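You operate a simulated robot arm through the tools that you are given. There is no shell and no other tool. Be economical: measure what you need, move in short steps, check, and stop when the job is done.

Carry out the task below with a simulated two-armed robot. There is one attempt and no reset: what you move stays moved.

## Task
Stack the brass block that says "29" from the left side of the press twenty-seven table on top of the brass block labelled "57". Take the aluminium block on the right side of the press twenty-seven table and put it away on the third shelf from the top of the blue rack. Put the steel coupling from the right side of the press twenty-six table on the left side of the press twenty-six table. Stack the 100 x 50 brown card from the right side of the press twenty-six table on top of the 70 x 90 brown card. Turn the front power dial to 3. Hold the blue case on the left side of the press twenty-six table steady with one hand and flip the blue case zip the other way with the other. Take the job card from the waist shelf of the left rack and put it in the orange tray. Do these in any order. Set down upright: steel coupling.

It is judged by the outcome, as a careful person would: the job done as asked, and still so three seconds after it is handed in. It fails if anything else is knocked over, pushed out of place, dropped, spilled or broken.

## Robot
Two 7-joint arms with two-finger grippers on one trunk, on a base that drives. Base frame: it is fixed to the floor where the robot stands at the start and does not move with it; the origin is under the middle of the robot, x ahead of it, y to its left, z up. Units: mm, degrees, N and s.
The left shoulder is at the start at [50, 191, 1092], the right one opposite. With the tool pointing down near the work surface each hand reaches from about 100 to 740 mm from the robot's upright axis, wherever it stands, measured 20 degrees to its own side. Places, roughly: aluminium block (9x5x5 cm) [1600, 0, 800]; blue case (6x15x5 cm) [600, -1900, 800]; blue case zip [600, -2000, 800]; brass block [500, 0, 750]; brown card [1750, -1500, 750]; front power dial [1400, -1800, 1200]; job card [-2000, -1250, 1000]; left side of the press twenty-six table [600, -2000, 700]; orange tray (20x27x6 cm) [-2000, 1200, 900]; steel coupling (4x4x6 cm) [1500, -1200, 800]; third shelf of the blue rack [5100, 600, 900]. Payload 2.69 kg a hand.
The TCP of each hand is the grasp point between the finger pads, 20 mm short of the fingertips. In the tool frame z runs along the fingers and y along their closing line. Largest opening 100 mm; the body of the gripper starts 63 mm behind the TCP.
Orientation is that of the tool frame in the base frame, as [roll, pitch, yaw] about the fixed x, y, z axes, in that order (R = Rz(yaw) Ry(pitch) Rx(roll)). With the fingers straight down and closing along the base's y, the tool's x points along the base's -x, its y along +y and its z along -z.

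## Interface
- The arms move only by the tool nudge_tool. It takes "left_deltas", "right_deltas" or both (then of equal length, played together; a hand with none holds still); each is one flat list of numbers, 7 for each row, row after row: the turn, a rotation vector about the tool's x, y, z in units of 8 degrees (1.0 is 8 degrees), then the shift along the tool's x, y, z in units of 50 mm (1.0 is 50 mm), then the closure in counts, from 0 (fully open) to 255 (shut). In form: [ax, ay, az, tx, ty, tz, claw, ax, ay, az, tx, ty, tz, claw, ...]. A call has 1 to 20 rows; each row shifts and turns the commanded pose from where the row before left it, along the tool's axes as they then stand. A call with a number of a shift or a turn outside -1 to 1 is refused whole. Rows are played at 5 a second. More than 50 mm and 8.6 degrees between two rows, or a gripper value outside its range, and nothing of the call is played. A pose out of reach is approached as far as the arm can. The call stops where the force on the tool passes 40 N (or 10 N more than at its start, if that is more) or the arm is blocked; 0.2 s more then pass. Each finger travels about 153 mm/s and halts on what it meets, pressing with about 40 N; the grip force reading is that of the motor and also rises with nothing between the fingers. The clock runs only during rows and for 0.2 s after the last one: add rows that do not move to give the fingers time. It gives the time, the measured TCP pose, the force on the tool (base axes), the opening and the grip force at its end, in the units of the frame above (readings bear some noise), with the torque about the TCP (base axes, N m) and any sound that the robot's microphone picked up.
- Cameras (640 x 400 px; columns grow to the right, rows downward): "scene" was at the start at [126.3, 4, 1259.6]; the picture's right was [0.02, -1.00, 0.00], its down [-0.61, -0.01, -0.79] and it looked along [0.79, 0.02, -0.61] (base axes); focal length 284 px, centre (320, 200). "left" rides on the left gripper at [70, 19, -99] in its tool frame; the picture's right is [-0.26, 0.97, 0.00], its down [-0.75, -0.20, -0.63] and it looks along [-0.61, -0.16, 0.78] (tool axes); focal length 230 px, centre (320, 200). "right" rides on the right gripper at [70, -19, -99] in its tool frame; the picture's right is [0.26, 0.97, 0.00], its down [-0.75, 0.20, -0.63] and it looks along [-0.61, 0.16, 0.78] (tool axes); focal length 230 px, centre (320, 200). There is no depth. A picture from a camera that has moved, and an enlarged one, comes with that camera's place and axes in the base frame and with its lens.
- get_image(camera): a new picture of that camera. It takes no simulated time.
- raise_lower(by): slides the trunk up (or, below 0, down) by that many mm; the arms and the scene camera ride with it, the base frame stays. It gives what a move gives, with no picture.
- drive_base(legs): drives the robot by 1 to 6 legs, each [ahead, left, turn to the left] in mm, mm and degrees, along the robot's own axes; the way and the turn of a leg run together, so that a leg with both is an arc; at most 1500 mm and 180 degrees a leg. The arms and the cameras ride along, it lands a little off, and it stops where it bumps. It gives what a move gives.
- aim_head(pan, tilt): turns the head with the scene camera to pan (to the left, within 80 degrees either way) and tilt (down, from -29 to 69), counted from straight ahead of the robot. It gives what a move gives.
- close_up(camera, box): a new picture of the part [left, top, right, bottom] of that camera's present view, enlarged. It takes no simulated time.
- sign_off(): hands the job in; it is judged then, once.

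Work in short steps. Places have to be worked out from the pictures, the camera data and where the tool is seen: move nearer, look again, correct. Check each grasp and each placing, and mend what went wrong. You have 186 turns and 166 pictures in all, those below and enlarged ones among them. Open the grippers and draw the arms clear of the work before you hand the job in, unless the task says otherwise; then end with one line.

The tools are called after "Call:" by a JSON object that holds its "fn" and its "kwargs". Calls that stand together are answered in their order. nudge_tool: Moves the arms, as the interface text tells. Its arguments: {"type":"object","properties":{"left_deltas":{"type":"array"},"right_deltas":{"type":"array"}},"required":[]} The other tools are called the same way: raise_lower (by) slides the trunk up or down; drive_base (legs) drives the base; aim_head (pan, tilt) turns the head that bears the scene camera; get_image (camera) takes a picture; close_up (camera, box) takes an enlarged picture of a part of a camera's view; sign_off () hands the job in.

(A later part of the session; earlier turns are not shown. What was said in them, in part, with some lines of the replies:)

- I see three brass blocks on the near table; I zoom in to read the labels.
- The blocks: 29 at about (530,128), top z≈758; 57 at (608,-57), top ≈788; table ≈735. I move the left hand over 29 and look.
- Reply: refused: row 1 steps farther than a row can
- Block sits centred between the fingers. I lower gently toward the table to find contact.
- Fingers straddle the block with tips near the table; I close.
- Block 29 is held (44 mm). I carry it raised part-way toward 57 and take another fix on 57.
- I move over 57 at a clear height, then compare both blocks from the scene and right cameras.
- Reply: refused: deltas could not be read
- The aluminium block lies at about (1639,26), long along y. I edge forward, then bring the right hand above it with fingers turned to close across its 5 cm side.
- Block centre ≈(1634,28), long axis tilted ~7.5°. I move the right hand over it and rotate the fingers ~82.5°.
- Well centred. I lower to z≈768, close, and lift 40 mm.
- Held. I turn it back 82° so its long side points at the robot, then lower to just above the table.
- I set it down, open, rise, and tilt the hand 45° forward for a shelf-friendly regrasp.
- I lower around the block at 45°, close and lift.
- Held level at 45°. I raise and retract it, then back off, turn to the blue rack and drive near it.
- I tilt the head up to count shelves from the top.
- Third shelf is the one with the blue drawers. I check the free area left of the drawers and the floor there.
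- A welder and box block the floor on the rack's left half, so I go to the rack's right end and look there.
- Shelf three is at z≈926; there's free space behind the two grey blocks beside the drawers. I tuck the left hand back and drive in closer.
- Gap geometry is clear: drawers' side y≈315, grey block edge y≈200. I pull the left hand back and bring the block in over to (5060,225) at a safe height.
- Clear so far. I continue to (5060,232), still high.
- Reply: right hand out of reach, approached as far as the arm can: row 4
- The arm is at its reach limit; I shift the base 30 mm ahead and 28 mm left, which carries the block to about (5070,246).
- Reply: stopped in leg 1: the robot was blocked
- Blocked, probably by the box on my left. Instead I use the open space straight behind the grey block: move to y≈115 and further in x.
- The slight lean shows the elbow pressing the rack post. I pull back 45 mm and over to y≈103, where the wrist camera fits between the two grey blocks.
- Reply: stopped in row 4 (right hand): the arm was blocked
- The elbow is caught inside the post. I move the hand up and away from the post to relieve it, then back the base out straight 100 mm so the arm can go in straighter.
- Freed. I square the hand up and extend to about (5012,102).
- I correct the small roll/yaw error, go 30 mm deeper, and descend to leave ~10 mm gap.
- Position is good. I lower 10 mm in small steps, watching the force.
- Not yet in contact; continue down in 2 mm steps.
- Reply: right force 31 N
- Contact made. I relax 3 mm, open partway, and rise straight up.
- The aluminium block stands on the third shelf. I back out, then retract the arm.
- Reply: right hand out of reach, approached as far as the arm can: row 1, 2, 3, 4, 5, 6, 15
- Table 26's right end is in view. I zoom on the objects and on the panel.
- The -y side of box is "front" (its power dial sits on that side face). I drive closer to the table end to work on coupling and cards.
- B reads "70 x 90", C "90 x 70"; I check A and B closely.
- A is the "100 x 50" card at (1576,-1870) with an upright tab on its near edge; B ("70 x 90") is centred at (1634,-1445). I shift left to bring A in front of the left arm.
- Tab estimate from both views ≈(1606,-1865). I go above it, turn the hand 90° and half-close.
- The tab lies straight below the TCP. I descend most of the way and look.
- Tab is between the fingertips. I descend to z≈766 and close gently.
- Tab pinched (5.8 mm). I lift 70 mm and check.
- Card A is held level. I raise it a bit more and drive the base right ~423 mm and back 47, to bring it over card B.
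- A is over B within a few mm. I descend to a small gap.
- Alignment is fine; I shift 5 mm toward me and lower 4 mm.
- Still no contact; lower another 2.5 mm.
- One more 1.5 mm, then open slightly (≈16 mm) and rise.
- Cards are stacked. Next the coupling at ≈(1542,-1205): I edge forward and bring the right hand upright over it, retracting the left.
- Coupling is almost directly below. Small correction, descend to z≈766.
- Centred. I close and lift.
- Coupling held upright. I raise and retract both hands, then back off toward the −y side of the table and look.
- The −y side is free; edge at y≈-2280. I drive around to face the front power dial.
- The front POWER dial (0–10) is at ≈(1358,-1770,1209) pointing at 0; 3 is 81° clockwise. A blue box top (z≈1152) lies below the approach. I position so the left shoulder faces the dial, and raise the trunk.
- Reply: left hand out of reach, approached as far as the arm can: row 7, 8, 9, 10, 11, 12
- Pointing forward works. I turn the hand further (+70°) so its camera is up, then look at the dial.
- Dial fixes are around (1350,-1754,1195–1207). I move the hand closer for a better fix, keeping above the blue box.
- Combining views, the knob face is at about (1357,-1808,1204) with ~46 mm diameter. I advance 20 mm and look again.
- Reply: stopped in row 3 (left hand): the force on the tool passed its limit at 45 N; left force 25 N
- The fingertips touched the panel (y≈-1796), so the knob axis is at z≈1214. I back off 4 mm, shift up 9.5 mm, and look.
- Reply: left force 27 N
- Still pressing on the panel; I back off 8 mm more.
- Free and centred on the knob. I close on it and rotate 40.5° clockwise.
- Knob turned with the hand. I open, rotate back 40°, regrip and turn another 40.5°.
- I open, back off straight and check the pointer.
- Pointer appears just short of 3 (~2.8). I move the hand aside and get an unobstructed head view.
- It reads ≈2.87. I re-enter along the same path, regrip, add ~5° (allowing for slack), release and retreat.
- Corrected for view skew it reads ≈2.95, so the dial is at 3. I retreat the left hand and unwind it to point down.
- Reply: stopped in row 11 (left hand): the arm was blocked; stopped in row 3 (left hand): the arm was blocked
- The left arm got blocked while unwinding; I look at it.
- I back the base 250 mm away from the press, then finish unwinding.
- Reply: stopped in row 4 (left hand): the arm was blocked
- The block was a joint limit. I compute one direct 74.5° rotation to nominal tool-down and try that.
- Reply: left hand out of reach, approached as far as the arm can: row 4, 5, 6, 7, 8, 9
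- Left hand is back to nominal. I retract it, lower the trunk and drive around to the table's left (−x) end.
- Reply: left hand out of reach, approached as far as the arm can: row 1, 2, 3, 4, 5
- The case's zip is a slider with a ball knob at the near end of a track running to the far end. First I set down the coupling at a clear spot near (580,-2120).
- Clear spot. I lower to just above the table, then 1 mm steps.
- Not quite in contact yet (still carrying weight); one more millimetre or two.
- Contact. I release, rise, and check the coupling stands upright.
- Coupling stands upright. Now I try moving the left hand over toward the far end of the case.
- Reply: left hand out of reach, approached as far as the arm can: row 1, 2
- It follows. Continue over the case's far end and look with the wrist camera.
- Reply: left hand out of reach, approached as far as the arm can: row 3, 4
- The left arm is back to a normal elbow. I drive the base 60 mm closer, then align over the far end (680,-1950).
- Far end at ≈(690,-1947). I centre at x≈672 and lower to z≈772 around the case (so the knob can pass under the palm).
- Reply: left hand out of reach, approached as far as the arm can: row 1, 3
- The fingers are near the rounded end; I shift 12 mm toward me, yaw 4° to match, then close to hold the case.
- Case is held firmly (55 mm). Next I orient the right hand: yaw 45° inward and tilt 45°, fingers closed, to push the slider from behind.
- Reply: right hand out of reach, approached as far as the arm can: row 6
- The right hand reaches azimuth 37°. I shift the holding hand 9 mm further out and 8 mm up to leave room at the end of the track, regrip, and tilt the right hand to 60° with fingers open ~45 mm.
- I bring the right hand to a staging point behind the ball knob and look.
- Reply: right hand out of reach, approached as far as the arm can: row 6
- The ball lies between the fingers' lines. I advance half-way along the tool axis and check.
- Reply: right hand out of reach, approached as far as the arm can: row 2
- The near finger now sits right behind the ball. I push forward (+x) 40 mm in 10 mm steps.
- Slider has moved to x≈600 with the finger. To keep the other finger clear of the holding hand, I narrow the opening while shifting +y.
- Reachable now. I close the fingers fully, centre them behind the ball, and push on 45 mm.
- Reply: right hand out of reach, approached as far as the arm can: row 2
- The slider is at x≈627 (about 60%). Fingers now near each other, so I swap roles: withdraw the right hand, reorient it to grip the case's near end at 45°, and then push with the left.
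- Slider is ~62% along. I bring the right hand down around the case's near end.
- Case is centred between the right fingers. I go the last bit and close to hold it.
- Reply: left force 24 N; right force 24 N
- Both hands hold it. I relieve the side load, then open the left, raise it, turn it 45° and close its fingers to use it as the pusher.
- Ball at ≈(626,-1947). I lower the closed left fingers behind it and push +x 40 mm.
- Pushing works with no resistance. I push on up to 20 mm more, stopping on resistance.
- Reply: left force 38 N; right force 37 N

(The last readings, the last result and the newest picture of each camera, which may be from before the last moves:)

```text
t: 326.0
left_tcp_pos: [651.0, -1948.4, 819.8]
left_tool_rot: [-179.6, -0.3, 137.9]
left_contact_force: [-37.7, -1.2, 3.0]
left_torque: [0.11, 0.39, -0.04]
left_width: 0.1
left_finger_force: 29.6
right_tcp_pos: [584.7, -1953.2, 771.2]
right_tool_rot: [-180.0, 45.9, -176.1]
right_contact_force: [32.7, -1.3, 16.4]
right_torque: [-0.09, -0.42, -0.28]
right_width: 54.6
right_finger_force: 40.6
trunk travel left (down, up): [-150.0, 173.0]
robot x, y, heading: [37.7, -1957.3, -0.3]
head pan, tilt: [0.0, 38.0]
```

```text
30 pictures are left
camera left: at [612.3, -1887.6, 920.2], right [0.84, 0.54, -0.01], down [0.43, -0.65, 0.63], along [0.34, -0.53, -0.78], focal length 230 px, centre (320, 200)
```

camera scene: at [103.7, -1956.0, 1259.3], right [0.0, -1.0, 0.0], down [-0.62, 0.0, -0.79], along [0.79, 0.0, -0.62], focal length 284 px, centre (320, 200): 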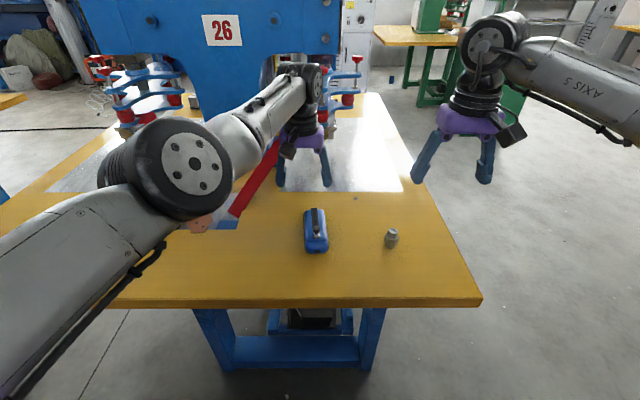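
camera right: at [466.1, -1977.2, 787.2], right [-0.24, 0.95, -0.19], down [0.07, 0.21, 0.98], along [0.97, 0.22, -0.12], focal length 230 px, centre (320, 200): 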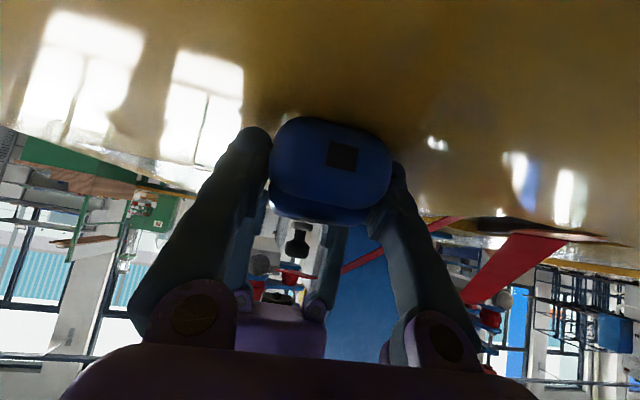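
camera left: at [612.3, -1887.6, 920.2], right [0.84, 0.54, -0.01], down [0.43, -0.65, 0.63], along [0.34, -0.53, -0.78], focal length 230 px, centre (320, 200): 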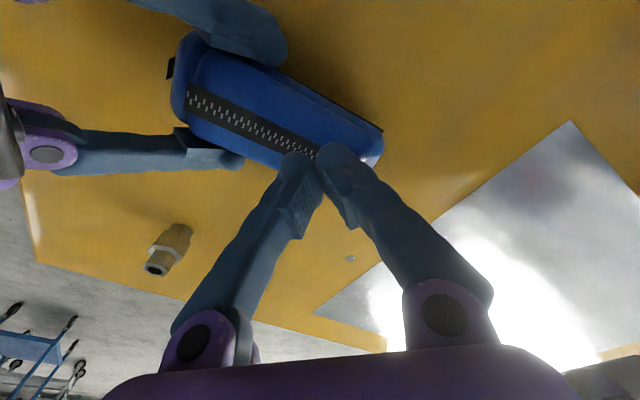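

End stop reached (37 N). I back off and raise the left hand, then look at the result.

Call:
{"fn": "nudge_tool", "kwargs": {"left_deltas": [0, 0, 0, 0.15, -0.134, 0, 255, 0, 0, 0, 0.1, -0.09, 0, 255, 0, 0, 0, 0, 0, -0.9, 255, 0, 0, 0, 0, 0, -0.9, 255, 0, 0, 0, 0, 0, -0.9, 100, 0, 0, 0, 0, 0, 0, 100]}}

Call:
{"fn": "get_image", "kwargs": {"camera": "left"}}

```text
t: 327.4
left_tcp_pos: [639.5, -1947.8, 953.0]
left_tool_rot: [-179.9, 0.0, 138.0]
left_contact_force: [-0.2, -0.2, 0.4]
left_torque: [-0.01, 0.02, 0.0]
left_width: 60.5
left_finger_force: 0.1
right_tcp_pos: [579.9, -1952.3, 767.2]
right_tool_rot: [-179.9, 44.9, -175.9]
right_contact_force: [0.5, -0.5, -0.9]
right_torque: [0.01, 0.03, 0.01]
right_width: 54.9
right_finger_force: 39.7
trunk travel left (down, up): [-150.0, 173.0]
robot x, y, heading: [34.7, -1961.0, -0.2]
head pan, tilt: [0.0, 38.0]
```

```text
29 pictures are left
camera left: at [599.7, -1886.0, 1053.3], right [0.84, 0.55, 0.0], down [0.43, -0.65, 0.63], along [0.34, -0.53, -0.78], focal length 230 px, centre (320, 200)
```

left: 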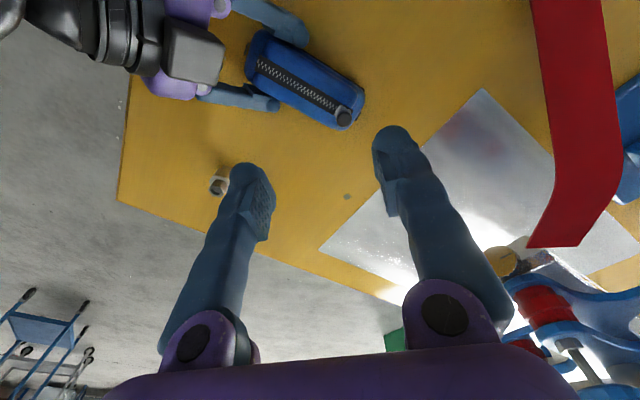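

Slider is at the far end. I release the case with the right hand, retract both hands and restore nominal poses.

Call:
{"fn": "nudge_tool", "kwargs": {"right_deltas": [0, 0, 0, 0, 0, 0, 120, 0, 0, 0, 0, 0, 0, 0, 0, 0, 0, 0, 0, 0, 0, 0, 0, 0, 0, 0, -0.6, 0, 0, 0, 0, 0, 0, -0.9, 0, 0, 0, 0, 0, 0, -0.9, 0, 0, 0, 0, 0, 0, -0.9, 0, 0, 0, 0, -0.4, -0.3, -0.5, 0, 0, 0.9375, 0, 0, -0.3, 0, 0, 0, 0.9375, 0, 0, -0.3, 0, 0, 0, 0.9375, 0, 0, -0.3, 0, 0, 0, 0.9375, 0, 0, -0.3, 0, 0, 0, 0.9375, 0, 0, -0.3, 0, 0, 0, 0.9375, 0, 0, -0.3, 0, 0], "left_deltas": [0, 0, -0.9375, 0, 0, 0, 0, 0, 0, -0.9375, 0, 0, 0, 0, 0, 0, -0.9375, 0, 0, 0, 0, 0, 0, -0.9375, 0, 0, 0, 0, 0, 0, -0.9375, 0, 0, 0, 0, 0, 0, -0.9375, 0, 0, 0, 0, 0, 0, 0, 0.6, 0.6, -0.3, 0, 0, 0, 0, 0.6, 0.6, -0.3, 0, 0, 0, 0, 0.6, 0.6, -0.3, 0, 0, 0, 0, 0.6, 0.6, -0.3, 0, 0, 0, 0, 0.6, 0.6, -0.3, 0, 0, 0, 0, 0.6, 0.6, -0.3, 0, 0, 0, 0, 0.6, 0, -0.2, 0, 0, 0, 0, 0.6, 0, -0.2, 0]}}

Call:
{"fn": "get_image", "kwargs": {"camera": "scene"}}

```text
t: 330.4
left_tcp_pos: [388.7, -1779.6, 1063.2]
left_tool_rot: [-180.0, -0.1, -177.0]
left_contact_force: [0.3, 0.3, -0.7]
left_torque: [0.0, -0.04, 0.02]
left_width: 99.7
left_finger_force: 0.0
right_tcp_pos: [467.6, -2065.7, 915.0]
right_tool_rot: [180.0, -0.1, -175.9]
right_contact_force: [0.3, 0.4, -0.3]
right_torque: [0.03, -0.01, 0.01]
right_width: 100.4
right_finger_force: 0.0
trunk travel left (down, up): [-150.0, 173.0]
robot x, y, heading: [36.3, -1954.1, -0.3]
head pan, tilt: [0.0, 38.0]
```

```text
28 pictures are left
camera scene: at [163.5, -1956.5, 1259.4], right [-0.01, -1.0, 0.0], down [-0.62, 0.0, -0.79], along [0.79, 0.0, -0.62], focal length 284 px, centre (320, 200)
```

scene: 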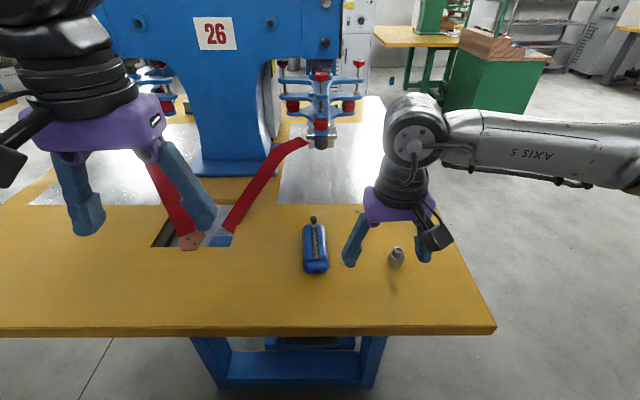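

Everything is in place here. I raise the right hand, back away, turn around and head toward the left rack.

Call:
{"fn": "nudge_tool", "kwargs": {"right_deltas": [0, 0, 0, 0.5, 0, -0.85, 0, 0, 0, 0, 0.5, 0, -0.85, 0, 0, 0, 0, 0.5, 0, -0.85, 0, 0, 0, 0, 0.3, 0, -0.4, 0]}}

Call:
{"fn": "drive_base", "kwargs": {"legs": [[-450, 0, 0], [0, 0, 90], [0, 0, 90], [0, -700, 0]]}}

Call:
{"fn": "aim_head", "kwargs": {"pan": 0, "tilt": 20}}

Call:
{"fn": "get_image", "kwargs": {"camera": "scene"}}

```text
t: 331.4
left_tcp_pos: [389.8, -1779.8, 1064.6]
left_tool_rot: [-180.0, -0.1, -177.0]
left_contact_force: [0.3, -0.1, 0.3]
left_torque: [-0.03, -0.02, -0.03]
left_width: 100.2
left_finger_force: 0.1
right_tcp_pos: [377.0, -2068.3, 1063.7]
right_tool_rot: [180.0, 0.1, -176.0]
right_contact_force: [0.3, -0.4, 0.4]
right_torque: [0.03, -0.01, 0.02]
right_width: 99.9
right_finger_force: 0.0
trunk travel left (down, up): [-150.0, 173.0]
robot x, y, heading: [36.0, -1957.2, -0.3]
head pan, tilt: [0.0, 38.0]
```

```text
t: 348.1
left_tcp_pos: [-804.4, -1458.2, 1064.2]
left_tool_rot: [-179.9, -0.1, 6.2]
left_contact_force: [-0.1, 1.5, -0.6]
left_torque: [-0.02, -0.02, -0.02]
left_width: 99.8
left_finger_force: 0.1
right_tcp_pos: [-810.4, -1167.5, 1062.2]
right_tool_rot: [-179.9, 0.1, 7.3]
right_contact_force: [0.1, 0.3, -0.5]
right_torque: [0.03, 0.0, 0.01]
right_width: 100.0
right_finger_force: 0.1
trunk travel left (down, up): [-150.0, 173.0]
robot x, y, heading: [-465.2, -1258.9, -176.9]
head pan, tilt: [0.0, 38.0]
```

```text
t: 349.0
left_tcp_pos: [-804.8, -1457.3, 1062.9]
left_tool_rot: [-179.9, 0.0, 6.3]
left_contact_force: [0.9, 0.0, 0.5]
left_torque: [-0.01, -0.02, 0.0]
left_width: 100.0
left_finger_force: 0.0
right_tcp_pos: [-809.8, -1168.3, 1062.9]
right_tool_rot: [179.9, 0.1, 7.3]
right_contact_force: [0.6, -0.5, 0.0]
right_torque: [0.0, 0.01, -0.02]
right_width: 99.9
right_finger_force: 0.1
trunk travel left (down, up): [-150.0, 173.0]
robot x, y, heading: [-462.6, -1259.7, -176.9]
head pan, tilt: [0.0, 20.0]
```

```text
27 pictures are left
camera scene: at [-596.9, -1264.7, 1287.7], right [-0.05, 1.0, 0.0], down [0.34, 0.02, -0.94], along [-0.94, -0.05, -0.34], focal length 284 px, centre (320, 200)
```

scene: 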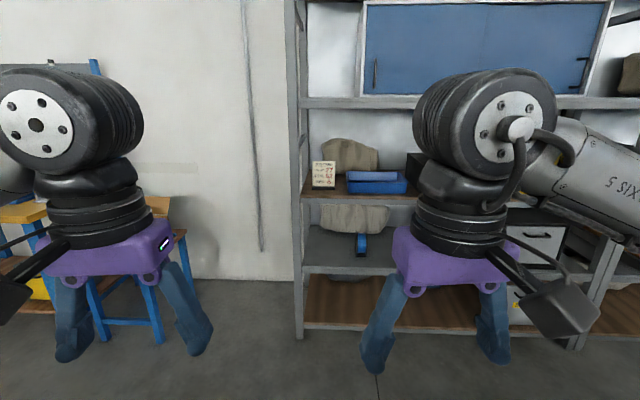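

The job card stands on the wooden shelf at left of the rack. I drive closer and zoom.

Call:
{"fn": "drive_base", "kwargs": {"legs": [[650, 0, -3.1]]}}

Call:
{"fn": "get_image", "kwargs": {"camera": "scene"}}

```text
t: 352.6
left_tcp_pos: [-1466.2, -1457.6, 1063.8]
left_tool_rot: [-179.8, -0.1, 3.4]
left_contact_force: [-0.5, -0.9, 0.7]
left_torque: [-0.03, 0.0, 0.0]
left_width: 100.0
left_finger_force: 0.1
right_tcp_pos: [-1457.6, -1167.2, 1062.6]
right_tool_rot: [180.0, 0.0, 4.5]
right_contact_force: [0.6, 1.2, 0.1]
right_torque: [0.0, 0.02, -0.01]
right_width: 100.2
right_finger_force: 0.0
trunk travel left (down, up): [-150.0, 173.0]
robot x, y, heading: [-1116.0, -1280.3, -180.1]
head pan, tilt: [0.0, 20.0]
```

```text
26 pictures are left
camera scene: at [-1248.6, -1274.6, 1287.7], right [0.0, 1.0, 0.0], down [0.34, 0.0, -0.94], along [-0.94, 0.0, -0.34], focal length 284 px, centre (320, 200)
```

scene: 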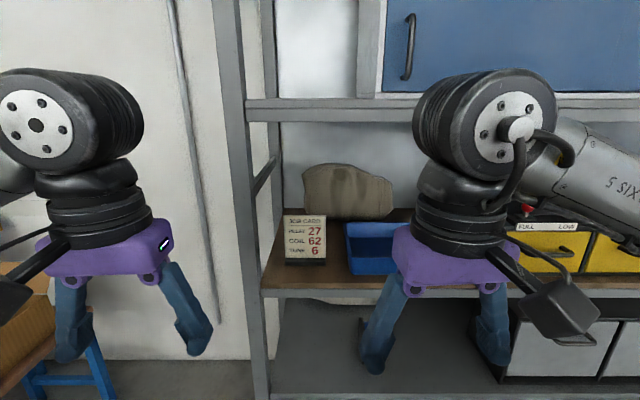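

I zoom on the job card.

Call:
{"fn": "close_up", "kwargs": {"camera": "scene", "box": [250, 150, 410, 310]}}

```text
2.50 times, centred on (330, 230) of scene
camera zoom: at [-1248.6, -1274.6, 1287.7], right [0.0, 1.0, 0.0], down [0.34, 0.0, -0.94], along [-0.94, 0.0, -0.34], focal length 711 px, centre (295, 125)
```

zoom: 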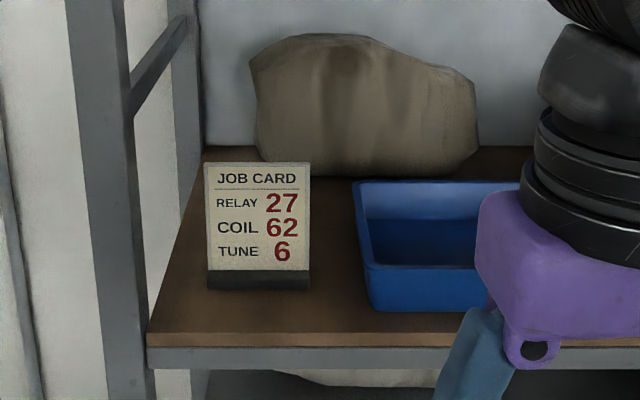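

It's an A6-size card on a small base, card at about (-1900,-1314), z 867–1014. I drive nearer and orient the right hand: fingers closing along x, leaning in 45° from the right.

Call:
{"fn": "drive_base", "kwargs": {"legs": [[210, 0, 0]]}}

Call:
{"fn": "nudge_tool", "kwargs": {"right_deltas": [0, 0, 0.909, 0, 0, 0, 0, 0, 0, 0.909, 0, 0, 0, 0, 0, 0, 0.909, 0, 0, 0, 0, 0, 0, 0.909, 0, 0, 0, 0, 0, 0, 0.909, 0, 0, 0, 0, 0, 0, 0.909, 0, 0, 0, 0, 0, 0, 0.909, 0, 0, 0, 0, 0, 0, 0.909, 0, 0, 0, 0, 0, 0, 0.909, 0, 0, 0, 0, 0, 0, 0.909, 0, 0, 0, 0, 0, 0, 0.909, 0, 0, 0, 0, 0, 0, 0.909, 0, 0, 0, 0, 0, 0, 0.909, 0, 0, 0, 0, 0, 0.9375, 0, 0, 0, 0, 0, 0, 0.9375, 0, 0, 0, 0, 0, 0, 0.9375, 0, 0, 0, 0, 0, 0, 0.9375, 0, 0, 0, 0, 0, 0, 0.9375, 0, 0, 0, 0, 0, 0, 0.9375, 0, 0, 0, 0, 0]}}

Call:
{"fn": "get_image", "kwargs": {"camera": "scene"}}

Call:
{"fn": "get_image", "kwargs": {"camera": "right"}}

```text
t: 354.2
left_tcp_pos: [-1674.9, -1455.8, 1063.8]
left_tool_rot: [-179.9, -0.1, 3.2]
left_contact_force: [0.6, 0.5, 0.6]
left_torque: [-0.03, -0.02, 0.01]
left_width: 100.0
left_finger_force: 0.0
right_tcp_pos: [-1665.5, -1166.7, 1061.8]
right_tool_rot: [179.9, 0.0, 4.4]
right_contact_force: [-0.2, -0.8, -0.2]
right_torque: [0.01, -0.01, 0.0]
right_width: 100.1
right_finger_force: 0.1
trunk travel left (down, up): [-150.0, 173.0]
robot x, y, heading: [-1324.1, -1277.3, 179.8]
head pan, tilt: [0.0, 20.0]
```

```text
t: 358.2
left_tcp_pos: [-1675.7, -1455.6, 1064.9]
left_tool_rot: [-179.9, -0.1, 3.3]
left_contact_force: [0.1, 0.2, 0.2]
left_torque: [0.02, 0.0, 0.0]
left_width: 99.8
left_finger_force: 0.0
right_tcp_pos: [-1665.4, -1167.6, 1062.5]
right_tool_rot: [179.9, -45.1, -90.2]
right_contact_force: [-0.4, -0.6, 0.4]
right_torque: [-0.01, 0.04, -0.04]
right_width: 99.8
right_finger_force: 0.0
trunk travel left (down, up): [-150.0, 173.0]
robot x, y, heading: [-1324.0, -1276.9, 179.9]
head pan, tilt: [0.0, 20.0]
```

```text
24 pictures are left
camera scene: at [-1457.7, -1273.7, 1287.8], right [0.0, 1.0, 0.0], down [0.34, 0.0, -0.94], along [-0.94, 0.0, -0.34], focal length 284 px, centre (320, 200)
```

scene: 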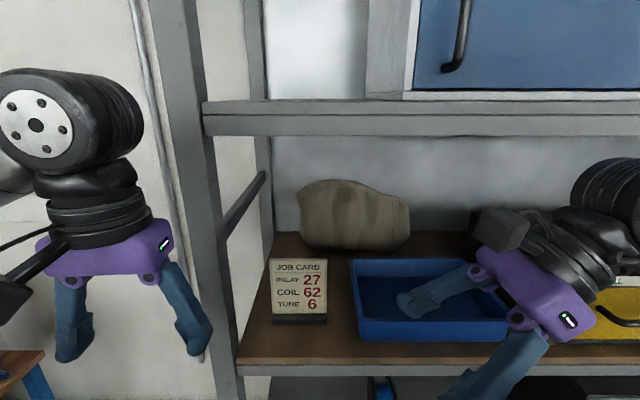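

```text
23 pictures are left
camera right: at [-1644.9, -1144.8, 1182.2], right [-0.97, -0.18, 0.18], down [-0.2, 0.98, -0.09], along [-0.16, -0.12, -0.98], focal length 230 px, centre (320, 200)
```

right: 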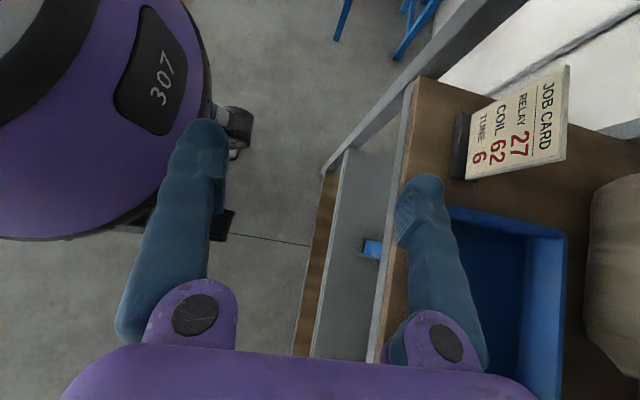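

Card plane x≈-1910, right edge y≈-1256, top z≈1007. I lower first, then enter the shelf to the right of the card.

Call:
{"fn": "nudge_tool", "kwargs": {"right_deltas": [0, 0, 0, -0.355, 0, 0.52, 0, 0, 0, 0, -0.355, 0, 0.52, 0, 0, 0, 0, 0, 0.82, 0, 0, 0, 0, 0, 0, 0.82, 0, 0, 0, 0, 0, 0, 0.82, 0, 0, 0, 0, 0, 0, 0.82, 0, 0, 0, 0, 0, 0, 0.82, 0, 0, 0, 0, 0, 0, 0.82, 0, 0, 0, 0, 0, 0, 0, 0, 0]}}

Call:
{"fn": "get_image", "kwargs": {"camera": "right"}}

Call:
{"fn": "close_up", "kwargs": {"camera": "scene", "box": [240, 160, 480, 350]}}

```text
t: 360.2
left_tcp_pos: [-1676.7, -1454.6, 1064.6]
left_tool_rot: [-180.0, -0.1, 3.1]
left_contact_force: [-0.3, -0.2, 0.1]
left_torque: [-0.03, 0.0, 0.0]
left_width: 100.0
left_finger_force: 0.0
right_tcp_pos: [-1913.3, -1176.7, 1002.1]
right_tool_rot: [179.9, -45.0, -90.1]
right_contact_force: [0.2, -0.1, -0.3]
right_torque: [0.04, 0.02, 0.03]
right_width: 100.2
right_finger_force: 0.0
trunk travel left (down, up): [-150.0, 173.0]
robot x, y, heading: [-1324.1, -1278.5, 179.7]
head pan, tilt: [0.0, 20.0]
```

```text
22 pictures are left
camera right: at [-1892.4, -1153.6, 1120.4], right [-0.97, -0.18, 0.18], down [-0.2, 0.98, -0.09], along [-0.16, -0.12, -0.98], focal length 230 px, centre (320, 200)
```

right: 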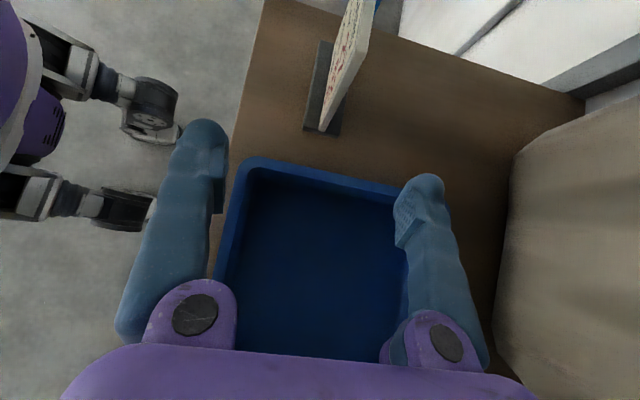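

```text
2.11 times, centred on (360, 255) of scene
camera zoom: at [-1457.6, -1273.9, 1287.8], right [0.0, 1.0, 0.0], down [0.34, 0.0, -0.94], along [-0.94, 0.0, -0.34], focal length 599 px, centre (236, 84)
```

zoom: 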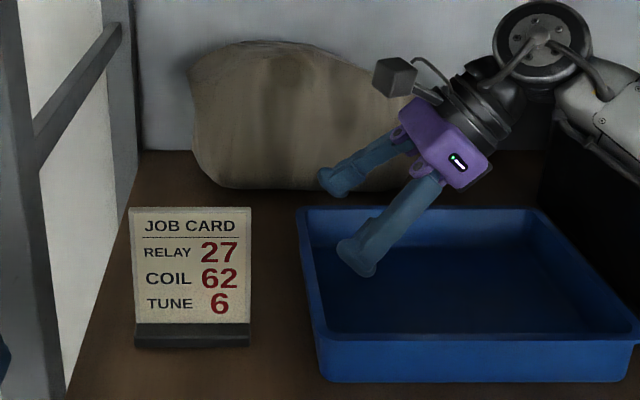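

Card edge-on at x≈-1918. I slide in so the fingers straddle its upper right corner.

Call:
{"fn": "nudge_tool", "kwargs": {"right_deltas": [0, 0, 0, 0.415, 0.027, 0.556, 0, 0, 0, 0, 0.415, 0.027, 0.556, 0, 0, 0, 0, 0.415, 0.027, 0.556, 0, 0, 0, 0, 0, 0, 0, 0]}}

Call:
{"fn": "get_image", "kwargs": {"camera": "right"}}

Call:
{"fn": "close_up", "kwargs": {"camera": "scene", "box": [240, 160, 480, 350]}}

```text
t: 361.2
left_tcp_pos: [-1676.1, -1455.6, 1064.4]
left_tool_rot: [-179.9, -0.2, 3.3]
left_contact_force: [0.7, -0.8, -0.3]
left_torque: [0.0, 0.01, 0.0]
left_width: 100.1
left_finger_force: 0.0
right_tcp_pos: [-1918.9, -1279.7, 985.7]
right_tool_rot: [179.9, -45.0, -90.1]
right_contact_force: [-0.1, -0.1, 0.1]
right_torque: [0.0, 0.0, -0.03]
right_width: 100.0
right_finger_force: 0.0
trunk travel left (down, up): [-150.0, 173.0]
robot x, y, heading: [-1322.1, -1278.0, 180.0]
head pan, tilt: [0.0, 20.0]
```

```text
20 pictures are left
camera right: at [-1898.4, -1257.9, 1105.2], right [-0.97, -0.18, 0.18], down [-0.2, 0.98, -0.09], along [-0.16, -0.12, -0.98], focal length 230 px, centre (320, 200)
```

right: 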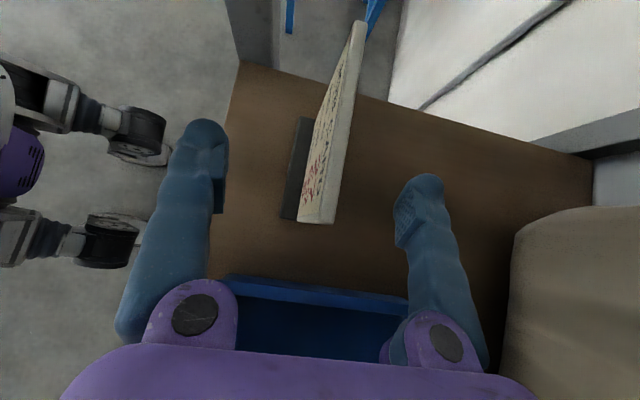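

```text
2.11 times, centred on (360, 255) of scene
camera zoom: at [-1457.7, -1273.8, 1287.8], right [0.0, 1.0, 0.0], down [0.34, 0.0, -0.94], along [-0.94, 0.0, -0.34], focal length 599 px, centre (236, 84)
```

zoom: 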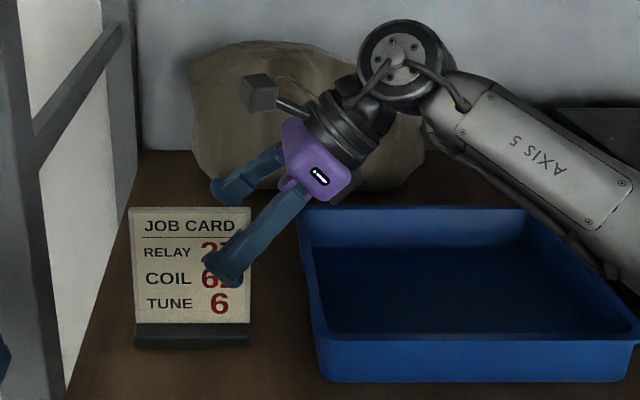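

The card is between the fingers. I close and lift gently.

Call:
{"fn": "nudge_tool", "kwargs": {"right_deltas": [0, 0, 0, 0, 0, 0, 150, 0, 0, 0, 0, 0, 0, 255, 0, 0, 0, 0, 0, 0, 255, 0, 0, 0, 0, 0, 0, 255, 0, 0, 0, 0.2, 0, -0.2, 255, 0, 0, 0, 0.25, 0, -0.25, 255, 0, 0, 0, 0, 0, 0, 255]}}

Call:
{"fn": "get_image", "kwargs": {"camera": "right"}}

Call:
{"fn": "close_up", "kwargs": {"camera": "scene", "box": [240, 160, 480, 350]}}

```text
t: 362.8
left_tcp_pos: [-1675.7, -1456.4, 1063.1]
left_tool_rot: [-179.9, -0.1, 3.2]
left_contact_force: [-0.8, 0.2, -0.3]
left_torque: [-0.01, -0.02, 0.01]
left_width: 100.1
left_finger_force: 0.1
right_tcp_pos: [-1917.5, -1279.2, 1018.4]
right_tool_rot: [179.9, -45.0, -90.2]
right_contact_force: [-0.2, -0.3, -1.6]
right_torque: [0.08, 0.02, -0.03]
right_width: 7.0
right_finger_force: 35.4
trunk travel left (down, up): [-150.0, 173.0]
robot x, y, heading: [-1326.8, -1274.5, 180.0]
head pan, tilt: [0.0, 20.0]
```

```text
18 pictures are left
camera right: at [-1896.9, -1258.2, 1137.9], right [-0.97, -0.18, 0.18], down [-0.2, 0.98, -0.08], along [-0.16, -0.12, -0.98], focal length 230 px, centre (320, 200)
```

right: 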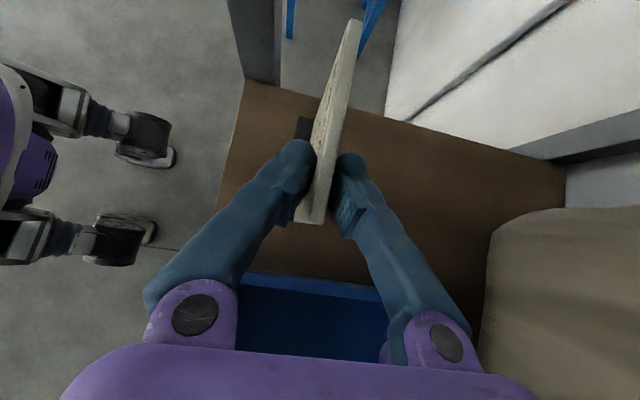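

```text
2.11 times, centred on (360, 255) of scene
camera zoom: at [-1458.1, -1274.1, 1287.7], right [0.0, 1.0, 0.0], down [0.34, 0.0, -0.94], along [-0.94, 0.0, -0.34], focal length 599 px, centre (236, 84)
```

zoom: 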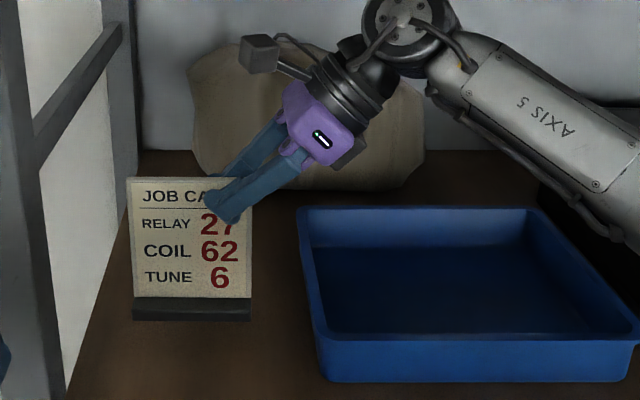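

Card held upright with its base. I back straight out of the rack and strafe toward the orange tray.

Call:
{"fn": "drive_base", "kwargs": {"legs": [[-420, 0, 0], [0, -1300, 0], [0, -1000, 0]]}}

Call:
{"fn": "aim_head", "kwargs": {"pan": 0, "tilt": 25}}

Call:
{"fn": "get_image", "kwargs": {"camera": "scene"}}

```text
t: 385.1
left_tcp_pos: [-1254.1, 824.0, 1064.7]
left_tool_rot: [-179.9, -0.1, 3.3]
left_contact_force: [0.2, -0.2, 0.4]
left_torque: [0.01, -0.01, -0.02]
left_width: 100.1
left_finger_force: 0.1
right_tcp_pos: [-1495.0, 998.1, 1019.1]
right_tool_rot: [-180.0, -45.1, -90.1]
right_contact_force: [0.5, 0.1, -1.8]
right_torque: [0.1, 0.01, 0.01]
right_width: 7.1
right_finger_force: 35.0
trunk travel left (down, up): [-150.0, 173.0]
robot x, y, heading: [-903.5, 1004.8, 180.1]
head pan, tilt: [0.0, 20.0]
```

```text
t: 385.8
left_tcp_pos: [-1254.5, 823.3, 1061.9]
left_tool_rot: [-179.9, 0.0, 3.3]
left_contact_force: [-0.1, -0.1, -0.4]
left_torque: [-0.03, 0.01, -0.01]
left_width: 100.1
left_finger_force: 0.1
right_tcp_pos: [-1496.2, 999.1, 1019.0]
right_tool_rot: [-180.0, -44.9, -90.1]
right_contact_force: [0.2, 0.2, -2.5]
right_torque: [0.07, 0.01, 0.03]
right_width: 6.9
right_finger_force: 35.3
trunk travel left (down, up): [-150.0, 173.0]
robot x, y, heading: [-902.3, 1006.4, 180.2]
head pan, tilt: [0.0, 25.0]
```

```text
16 pictures are left
camera scene: at [-1035.4, 1006.2, 1279.7], right [0.0, 1.0, 0.0], down [0.42, 0.0, -0.91], along [-0.91, 0.0, -0.42], focal length 284 px, centre (320, 200)
```

scene: 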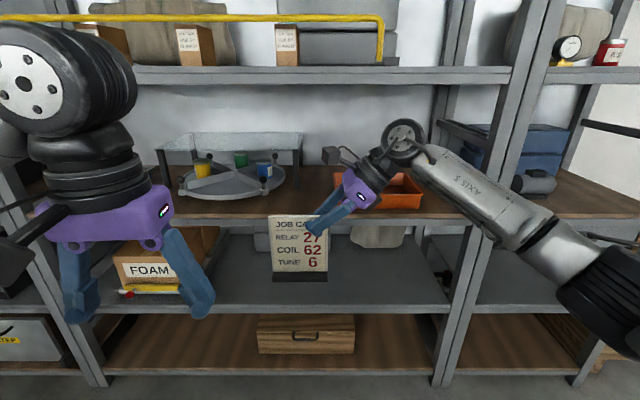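

The orange tray is on the wooden shelf behind the hand. I raise and flatten the hand to 70° (to fit under the upper shelf), and strafe in front of the tray.

Call:
{"fn": "nudge_tool", "kwargs": {"right_deltas": [0, 0, 0, 0.33, 0, -0.33, 255, 0, 0, 0, 0.33, 0, -0.33, 255, 0, 0.78, 0, 0, 0, 0, 255, 0, 0.78, 0, 0, 0, 0, 255, 0, 0.78, 0, 0, 0, 0, 255, 0, 0.78, 0, 0, 0, 0, 255, 0, 0, 0, 0, 0, 0, 255]}}

Call:
{"fn": "drive_base", "kwargs": {"legs": [[150, -215, 0]]}}

Call:
{"fn": "get_image", "kwargs": {"camera": "scene"}}

```text
t: 387.4
left_tcp_pos: [-1254.2, 823.3, 1064.0]
left_tool_rot: [-179.9, -0.1, 3.2]
left_contact_force: [0.0, 0.1, 0.2]
left_torque: [0.0, -0.01, 0.02]
left_width: 99.9
left_finger_force: 0.1
right_tcp_pos: [-1495.0, 1000.7, 1064.8]
right_tool_rot: [180.0, -70.0, -90.1]
right_contact_force: [-0.1, -0.4, -2.6]
right_torque: [0.19, 0.02, 0.02]
right_width: 7.1
right_finger_force: 34.8
trunk travel left (down, up): [-150.0, 173.0]
robot x, y, heading: [-901.7, 1005.3, 180.0]
head pan, tilt: [0.0, 25.0]
```

```text
t: 389.9
left_tcp_pos: [-1404.0, 1037.9, 1062.5]
left_tool_rot: [-179.9, -0.1, 3.5]
left_contact_force: [0.2, 0.0, -0.4]
left_torque: [-0.02, 0.01, 0.0]
left_width: 100.1
left_finger_force: 0.0
right_tcp_pos: [-1646.8, 1212.4, 1065.3]
right_tool_rot: [180.0, -69.9, -89.9]
right_contact_force: [0.4, 0.0, -1.7]
right_torque: [0.14, -0.04, 0.05]
right_width: 6.7
right_finger_force: 35.1
trunk travel left (down, up): [-150.0, 173.0]
robot x, y, heading: [-1053.0, 1215.1, -179.6]
head pan, tilt: [0.0, 25.0]
```

```text
15 pictures are left
camera scene: at [-1185.2, 1220.2, 1279.6], right [0.0, 1.0, 0.0], down [0.42, 0.0, -0.91], along [-0.91, 0.0, -0.42], focal length 284 px, centre (320, 200)
```

scene: 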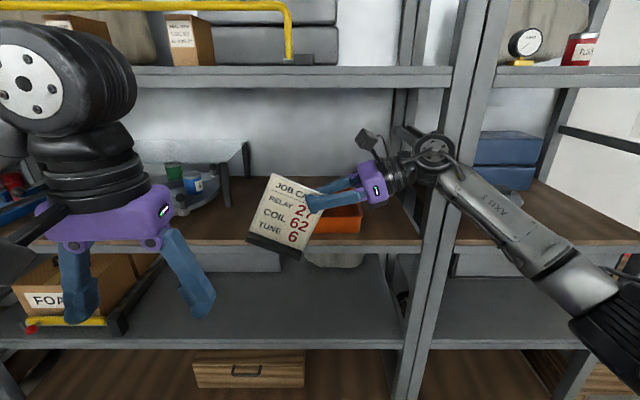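

With this lean the wrist would hit the rack post, so I swing the hand 90° about vertical (still outside) to enter from the front.

Call:
{"fn": "nudge_tool", "kwargs": {"right_deltas": [-0.881, 0, 0.321, 0, 0, 0, 255, -0.881, 0, 0.321, 0, 0, 0, 255, -0.881, 0, 0.321, 0, 0, 0, 255, -0.881, 0, 0.321, 0, 0, 0, 255, -0.881, 0, 0.321, 0, 0, 0, 255, -0.881, 0, 0.321, 0, 0, 0, 255, -0.881, 0, 0.321, 0, 0, 0, 255, -0.881, 0, 0.321, 0, 0, 0, 255, -0.881, 0, 0.321, 0, 0, 0, 255, -0.881, 0, 0.321, 0, 0, 0, 255, -0.881, 0, 0.321, 0, 0, 0, 255, -0.881, 0, 0.321, 0, 0, 0, 255, 0, 0, 0, 0, 0, 0, 255]}}

Call:
{"fn": "get_image", "kwargs": {"camera": "scene"}}

```text
t: 392.7
left_tcp_pos: [-1403.5, 1038.1, 1062.3]
left_tool_rot: [-179.9, -0.2, 3.3]
left_contact_force: [-0.1, 0.9, 0.5]
left_torque: [0.02, -0.01, -0.02]
left_width: 100.0
left_finger_force: 0.0
right_tcp_pos: [-1645.6, 1212.7, 1065.0]
right_tool_rot: [179.8, -69.9, 179.8]
right_contact_force: [0.2, -0.2, -1.9]
right_torque: [0.01, -0.17, -0.01]
right_width: 6.8
right_finger_force: 35.3
trunk travel left (down, up): [-150.0, 173.0]
robot x, y, heading: [-1053.4, 1215.9, -180.0]
head pan, tilt: [0.0, 25.0]
```

```text
14 pictures are left
camera scene: at [-1185.0, 1220.2, 1279.6], right [0.0, 1.0, 0.0], down [0.42, 0.0, -0.91], along [-0.91, 0.0, -0.42], focal length 284 px, centre (320, 200)
```

scene: 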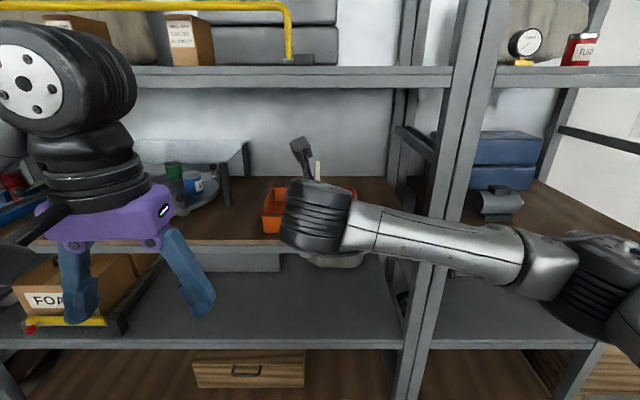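

That works well; the hand enters from the front. I raise 12 mm and drive in so the card is over the tray.

Call:
{"fn": "nudge_tool", "kwargs": {"right_deltas": [0, 0, 0, 0.225, 0, -0.082, 255, 0, 0, 0, 0, 0, 0, 255]}}

Call:
{"fn": "drive_base", "kwargs": {"legs": [[200, 16, 0]]}}

Call:
{"fn": "get_image", "kwargs": {"camera": "right"}}

```text
t: 393.3
left_tcp_pos: [-1403.9, 1037.5, 1064.2]
left_tool_rot: [-180.0, -0.1, 3.5]
left_contact_force: [0.0, 0.1, 0.2]
left_torque: [-0.01, -0.02, -0.05]
left_width: 99.8
left_finger_force: 0.1
right_tcp_pos: [-1645.9, 1213.7, 1076.8]
right_tool_rot: [180.0, -70.0, 179.9]
right_contact_force: [0.0, -0.3, -1.3]
right_torque: [0.02, -0.14, -0.01]
right_width: 7.0
right_finger_force: 35.1
trunk travel left (down, up): [-150.0, 173.0]
robot x, y, heading: [-1053.4, 1218.1, -179.9]
head pan, tilt: [0.0, 25.0]
```

```text
t: 394.9
left_tcp_pos: [-1600.4, 1021.0, 1063.1]
left_tool_rot: [-180.0, 0.0, 3.4]
left_contact_force: [-0.1, -0.4, 0.0]
left_torque: [0.02, -0.03, 0.01]
left_width: 100.1
left_finger_force: 0.1
right_tcp_pos: [-1844.0, 1196.2, 1075.2]
right_tool_rot: [179.9, -69.9, -179.9]
right_contact_force: [-0.3, 0.1, -3.0]
right_torque: [0.01, -0.15, -0.05]
right_width: 7.0
right_finger_force: 35.1
trunk travel left (down, up): [-150.0, 173.0]
robot x, y, heading: [-1250.9, 1202.1, -180.0]
head pan, tilt: [0.0, 25.0]
```

```text
13 pictures are left
camera right: at [-1773.1, 1178.8, 1175.2], right [-0.09, 0.97, 0.24], down [0.85, 0.2, -0.49], along [-0.52, 0.16, -0.84], focal length 230 px, centre (320, 200)
```

right: 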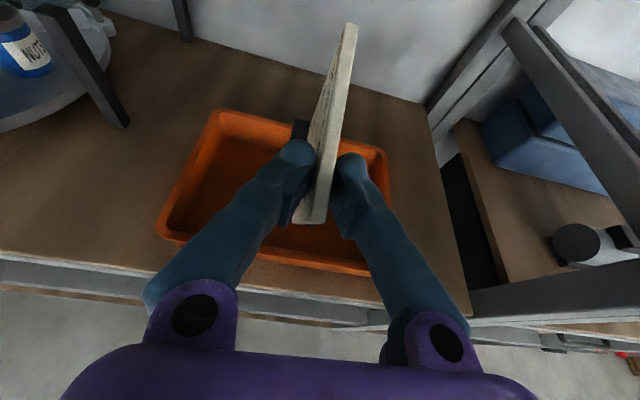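

Tray spans x −1850…−2050, y 1063…1325. I drive 78 mm further so the card is centred in it.

Call:
{"fn": "drive_base", "kwargs": {"legs": [[78, 0, 0]]}}

Call:
{"fn": "nudge_tool", "kwargs": {"right_deltas": [0, 0, 0, -0.47, 0, 0.171, 255, 0, -0.78, 0, -0.166, 0, 0.07, 255, 0, -0.78, 0, -0.157, 0, 0.09, 255, 0, -0.78, 0, -0.146, 0, 0.106, 255, 0, -0.78, 0, -0.133, 0, 0.12, 255, 0, 0, 0, 0, 0, 0, 255]}}

Call:
{"fn": "get_image", "kwargs": {"camera": "right"}}

Call:
{"fn": "get_image", "kwargs": {"camera": "scene"}}

```text
t: 395.9
left_tcp_pos: [-1681.0, 1021.2, 1064.7]
left_tool_rot: [-180.0, 0.0, 3.2]
left_contact_force: [-0.1, -0.4, -0.2]
left_torque: [-0.01, -0.04, 0.01]
left_width: 100.2
left_finger_force: 0.0
right_tcp_pos: [-1921.4, 1198.8, 1075.4]
right_tool_rot: [179.9, -69.8, 180.0]
right_contact_force: [-0.1, 0.2, -2.7]
right_torque: [0.01, -0.1, -0.01]
right_width: 6.9
right_finger_force: 35.3
trunk travel left (down, up): [-150.0, 173.0]
robot x, y, heading: [-1326.8, 1203.9, -180.0]
head pan, tilt: [0.0, 25.0]
```

```text
t: 397.3
left_tcp_pos: [-1678.4, 1021.9, 1063.2]
left_tool_rot: [-179.9, -0.2, 3.4]
left_contact_force: [0.4, -0.2, 0.2]
left_torque: [0.0, -0.01, 0.02]
left_width: 99.9
left_finger_force: 0.0
right_tcp_pos: [-1922.4, 1197.5, 1013.5]
right_tool_rot: [179.9, -44.8, 180.0]
right_contact_force: [-0.5, 0.3, -1.7]
right_torque: [0.01, -0.09, -0.01]
right_width: 6.9
right_finger_force: 35.6
trunk travel left (down, up): [-150.0, 173.0]
robot x, y, heading: [-1333.6, 1205.4, -179.9]
head pan, tilt: [0.0, 25.0]
```

```text
12 pictures are left
camera right: at [-1900.5, 1179.6, 1134.2], right [-0.18, 0.97, 0.18], down [0.98, 0.2, -0.08], along [-0.12, 0.16, -0.98], focal length 230 px, centre (320, 200)
```

right: 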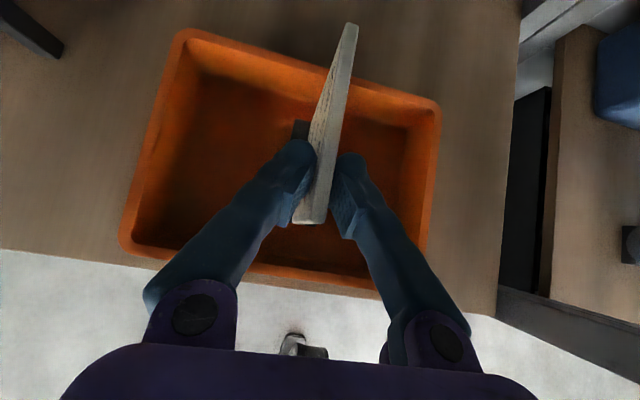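

```text
11 pictures are left
camera scene: at [-1460.3, 1204.1, 1279.6], right [0.0, 1.0, 0.0], down [0.42, 0.0, -0.91], along [-0.91, 0.0, -0.42], focal length 284 px, centre (320, 200)
```

scene: 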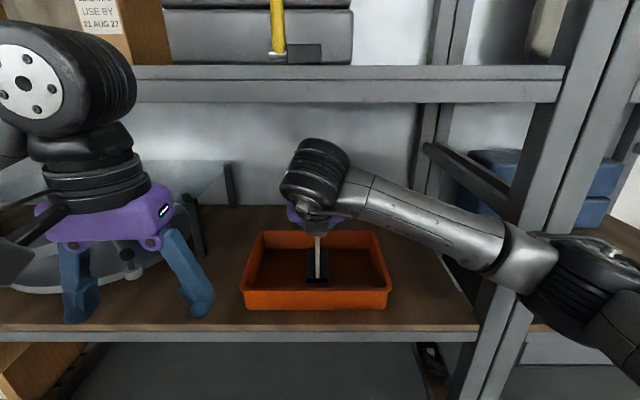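

The card is upright over the tray's middle. I lower 16 mm, then in 2 mm steps.

Call:
{"fn": "nudge_tool", "kwargs": {"right_deltas": [0, 0, 0, -0.113, 0, 0.113, 255, 0, 0, 0, -0.113, 0, 0.113, 255, 0, 0, 0, -0.028, 0, 0.028, 255, 0, 0, 0, 0, 0, 0, 255]}}

Call:
{"fn": "nudge_tool", "kwargs": {"right_deltas": [0, 0, 0, -0.028, 0, 0.028, 255, 0, 0, 0, -0.028, 0, 0.028, 255, 0, 0, 0, 0, 0, 0, 255]}}

```text
t: 398.3
left_tcp_pos: [-1680.5, 1021.9, 1063.2]
left_tool_rot: [-179.9, -0.1, 3.2]
left_contact_force: [0.7, 0.3, 0.0]
left_torque: [-0.01, -0.01, 0.02]
left_width: 99.8
left_finger_force: 0.0
right_tcp_pos: [-1923.1, 1196.9, 997.3]
right_tool_rot: [179.9, -45.0, 179.8]
right_contact_force: [0.2, 0.1, -2.4]
right_torque: [-0.03, -0.06, 0.01]
right_width: 7.1
right_finger_force: 35.2
trunk travel left (down, up): [-150.0, 173.0]
robot x, y, heading: [-1327.9, 1200.0, -180.2]
head pan, tilt: [0.0, 25.0]
```

```text
t: 399.1
left_tcp_pos: [-1678.0, 1021.3, 1064.5]
left_tool_rot: [-179.9, 0.0, 3.2]
left_contact_force: [-0.4, -0.6, 0.1]
left_torque: [-0.03, -0.01, 0.0]
left_width: 99.9
left_finger_force: 0.1
right_tcp_pos: [-1922.5, 1198.2, 994.6]
right_tool_rot: [179.9, -45.2, 180.0]
right_contact_force: [0.2, -0.6, 3.2]
right_torque: [0.02, 0.48, 0.05]
right_width: 7.0
right_finger_force: 35.0
trunk travel left (down, up): [-150.0, 173.0]
robot x, y, heading: [-1328.1, 1201.4, -180.1]
head pan, tilt: [0.0, 25.0]
```

Contact with the tray floor. I ease the fingers open and withdraw along the tool axis.

Call:
{"fn": "nudge_tool", "kwargs": {"right_deltas": [0, 0, 0, -0.01, 0, 0.01, 255, 0, 0, 0, 0, 0, 0, 235, 0, 0, 0, 0, 0, 0, 200, 0, 0, 0, 0, 0, 0, 170, 0, 0, 0, 0, 0, 0, 170, 0, 0, 0, 0, 0, -0.4, 170, 0, 0, 0, 0, 0, -0.6, 170, 0, 0, 0, 0, 0, -0.4, 170, 0, 0, 0, 0, 0, 0, 170]}}

Call:
{"fn": "get_image", "kwargs": {"camera": "right"}}

Call:
{"fn": "get_image", "kwargs": {"camera": "scene"}}

```text
t: 401.1
left_tcp_pos: [-1678.8, 1021.1, 1064.1]
left_tool_rot: [-179.9, 0.0, 3.2]
left_contact_force: [0.0, -0.3, -0.2]
left_torque: [0.01, 0.03, 0.0]
left_width: 100.1
left_finger_force: 0.0
right_tcp_pos: [-1872.1, 1197.4, 1041.1]
right_tool_rot: [179.9, -45.0, 179.9]
right_contact_force: [-0.8, -0.6, -0.4]
right_torque: [-0.01, 0.01, -0.03]
right_width: 33.3
right_finger_force: 0.1
trunk travel left (down, up): [-150.0, 173.0]
robot x, y, heading: [-1325.3, 1205.3, -180.4]
head pan, tilt: [0.0, 25.0]
```

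```text
10 pictures are left
camera right: at [-1850.3, 1180.1, 1160.1], right [-0.18, 0.97, 0.18], down [0.98, 0.2, -0.09], along [-0.12, 0.16, -0.98], focal length 230 px, centre (320, 200)
```

right: 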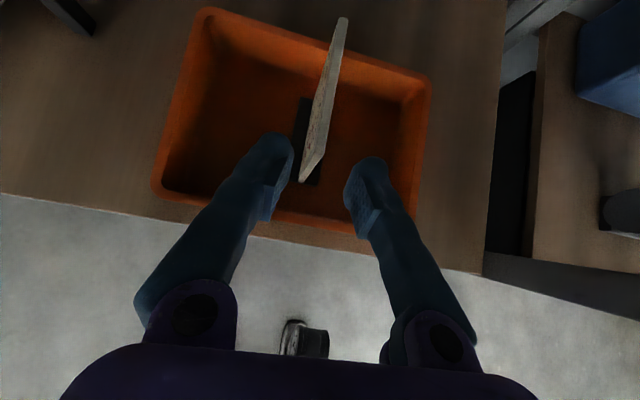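

```text
9 pictures are left
camera scene: at [-1460.2, 1204.1, 1279.6], right [0.0, 1.0, 0.0], down [0.42, 0.0, -0.91], along [-0.91, 0.0, -0.42], focal length 284 px, centre (320, 200)
```

scene: 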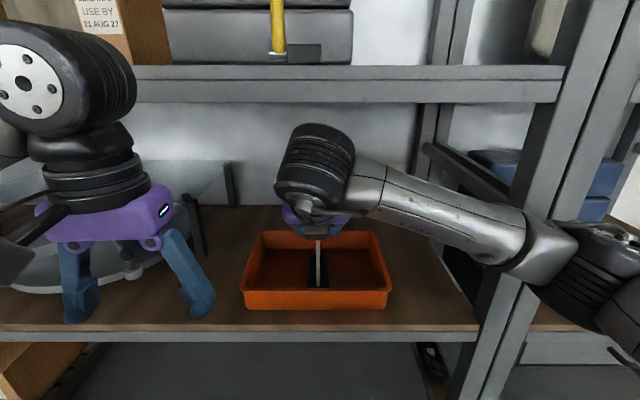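

The card stands in the tray. I back straight out and verify.

Call:
{"fn": "drive_base", "kwargs": {"legs": [[-450, 0, 0]]}}

Call:
{"fn": "get_image", "kwargs": {"camera": "scene"}}

```text
t: 403.9
left_tcp_pos: [-1226.3, 1022.4, 1064.8]
left_tool_rot: [-179.9, 0.1, 3.7]
left_contact_force: [-0.2, 0.5, 0.3]
left_torque: [0.01, 0.03, -0.03]
left_width: 100.1
left_finger_force: 0.0
right_tcp_pos: [-1421.3, 1195.9, 1041.2]
right_tool_rot: [180.0, -45.1, -179.6]
right_contact_force: [-0.2, 0.2, -0.3]
right_torque: [0.02, -0.04, 0.0]
right_width: 33.2
right_finger_force: 0.2
trunk travel left (down, up): [-150.0, 173.0]
robot x, y, heading: [-876.2, 1203.6, -179.6]
head pan, tilt: [0.0, 25.0]
```

```text
8 pictures are left
camera scene: at [-1008.6, 1204.7, 1279.7], right [-0.01, 1.0, 0.0], down [0.42, 0.0, -0.91], along [-0.91, -0.01, -0.42], focal length 284 px, centre (320, 200)
```

scene: 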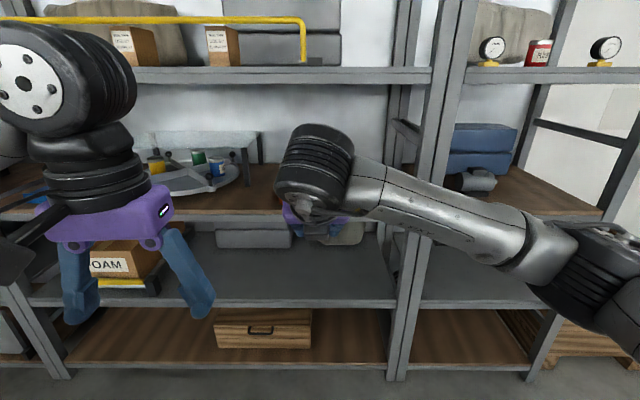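

The hand hides the tray; I open it, lower it out of view and confirm.

Call:
{"fn": "nudge_tool", "kwargs": {"right_deltas": [0, 0, 0, -0.56, -0.3, 0.56, 0, 0, 0, 0, -0.56, -0.3, 0.56, 0, 0, 0, 0, -0.56, -0.3, 0.56, 0, 0, 0, 0, -0.56, -0.3, 0.56, 0, 0, 0, 0, 0, 0, 0, 0]}}

Call:
{"fn": "close_up", "kwargs": {"camera": "scene", "box": [220, 100, 420, 225]}}

```text
t: 405.1
left_tcp_pos: [-1227.2, 1020.5, 1064.6]
left_tool_rot: [-179.9, 0.0, 3.7]
left_contact_force: [-0.6, -0.5, -0.2]
left_torque: [-0.02, -0.02, 0.01]
left_width: 99.6
left_finger_force: 0.0
right_tcp_pos: [-1421.1, 1133.7, 881.8]
right_tool_rot: [180.0, -44.9, -179.8]
right_contact_force: [1.4, 0.3, 1.1]
right_torque: [-0.01, 0.02, 0.03]
right_width: 99.9
right_finger_force: 0.1
trunk travel left (down, up): [-150.0, 173.0]
robot x, y, heading: [-878.9, 1202.4, -179.8]
head pan, tilt: [0.0, 25.0]
```

```text
3.20 times, centred on (320, 162) of scene
camera zoom: at [-1008.9, 1204.8, 1279.7], right [-0.01, 1.0, 0.0], down [0.42, 0.0, -0.91], along [-0.91, -0.01, -0.42], focal length 910 px, centre (320, 320)
```

zoom: 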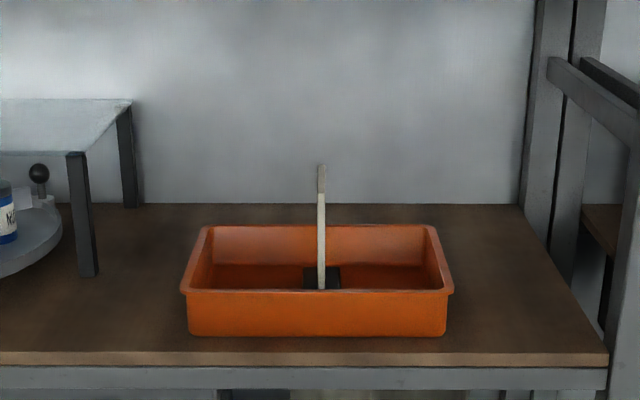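

The job card stands in the orange tray, all other tasks were checked as done, and both grippers are open and clear. I hand in.

Call:
{"fn": "sign_off", "kwargs": {}}

```text
The job is handed in.
```

All seven tasks are done and handed in; the front power dial is the least exact, reading about 2.9–3 on its scale.
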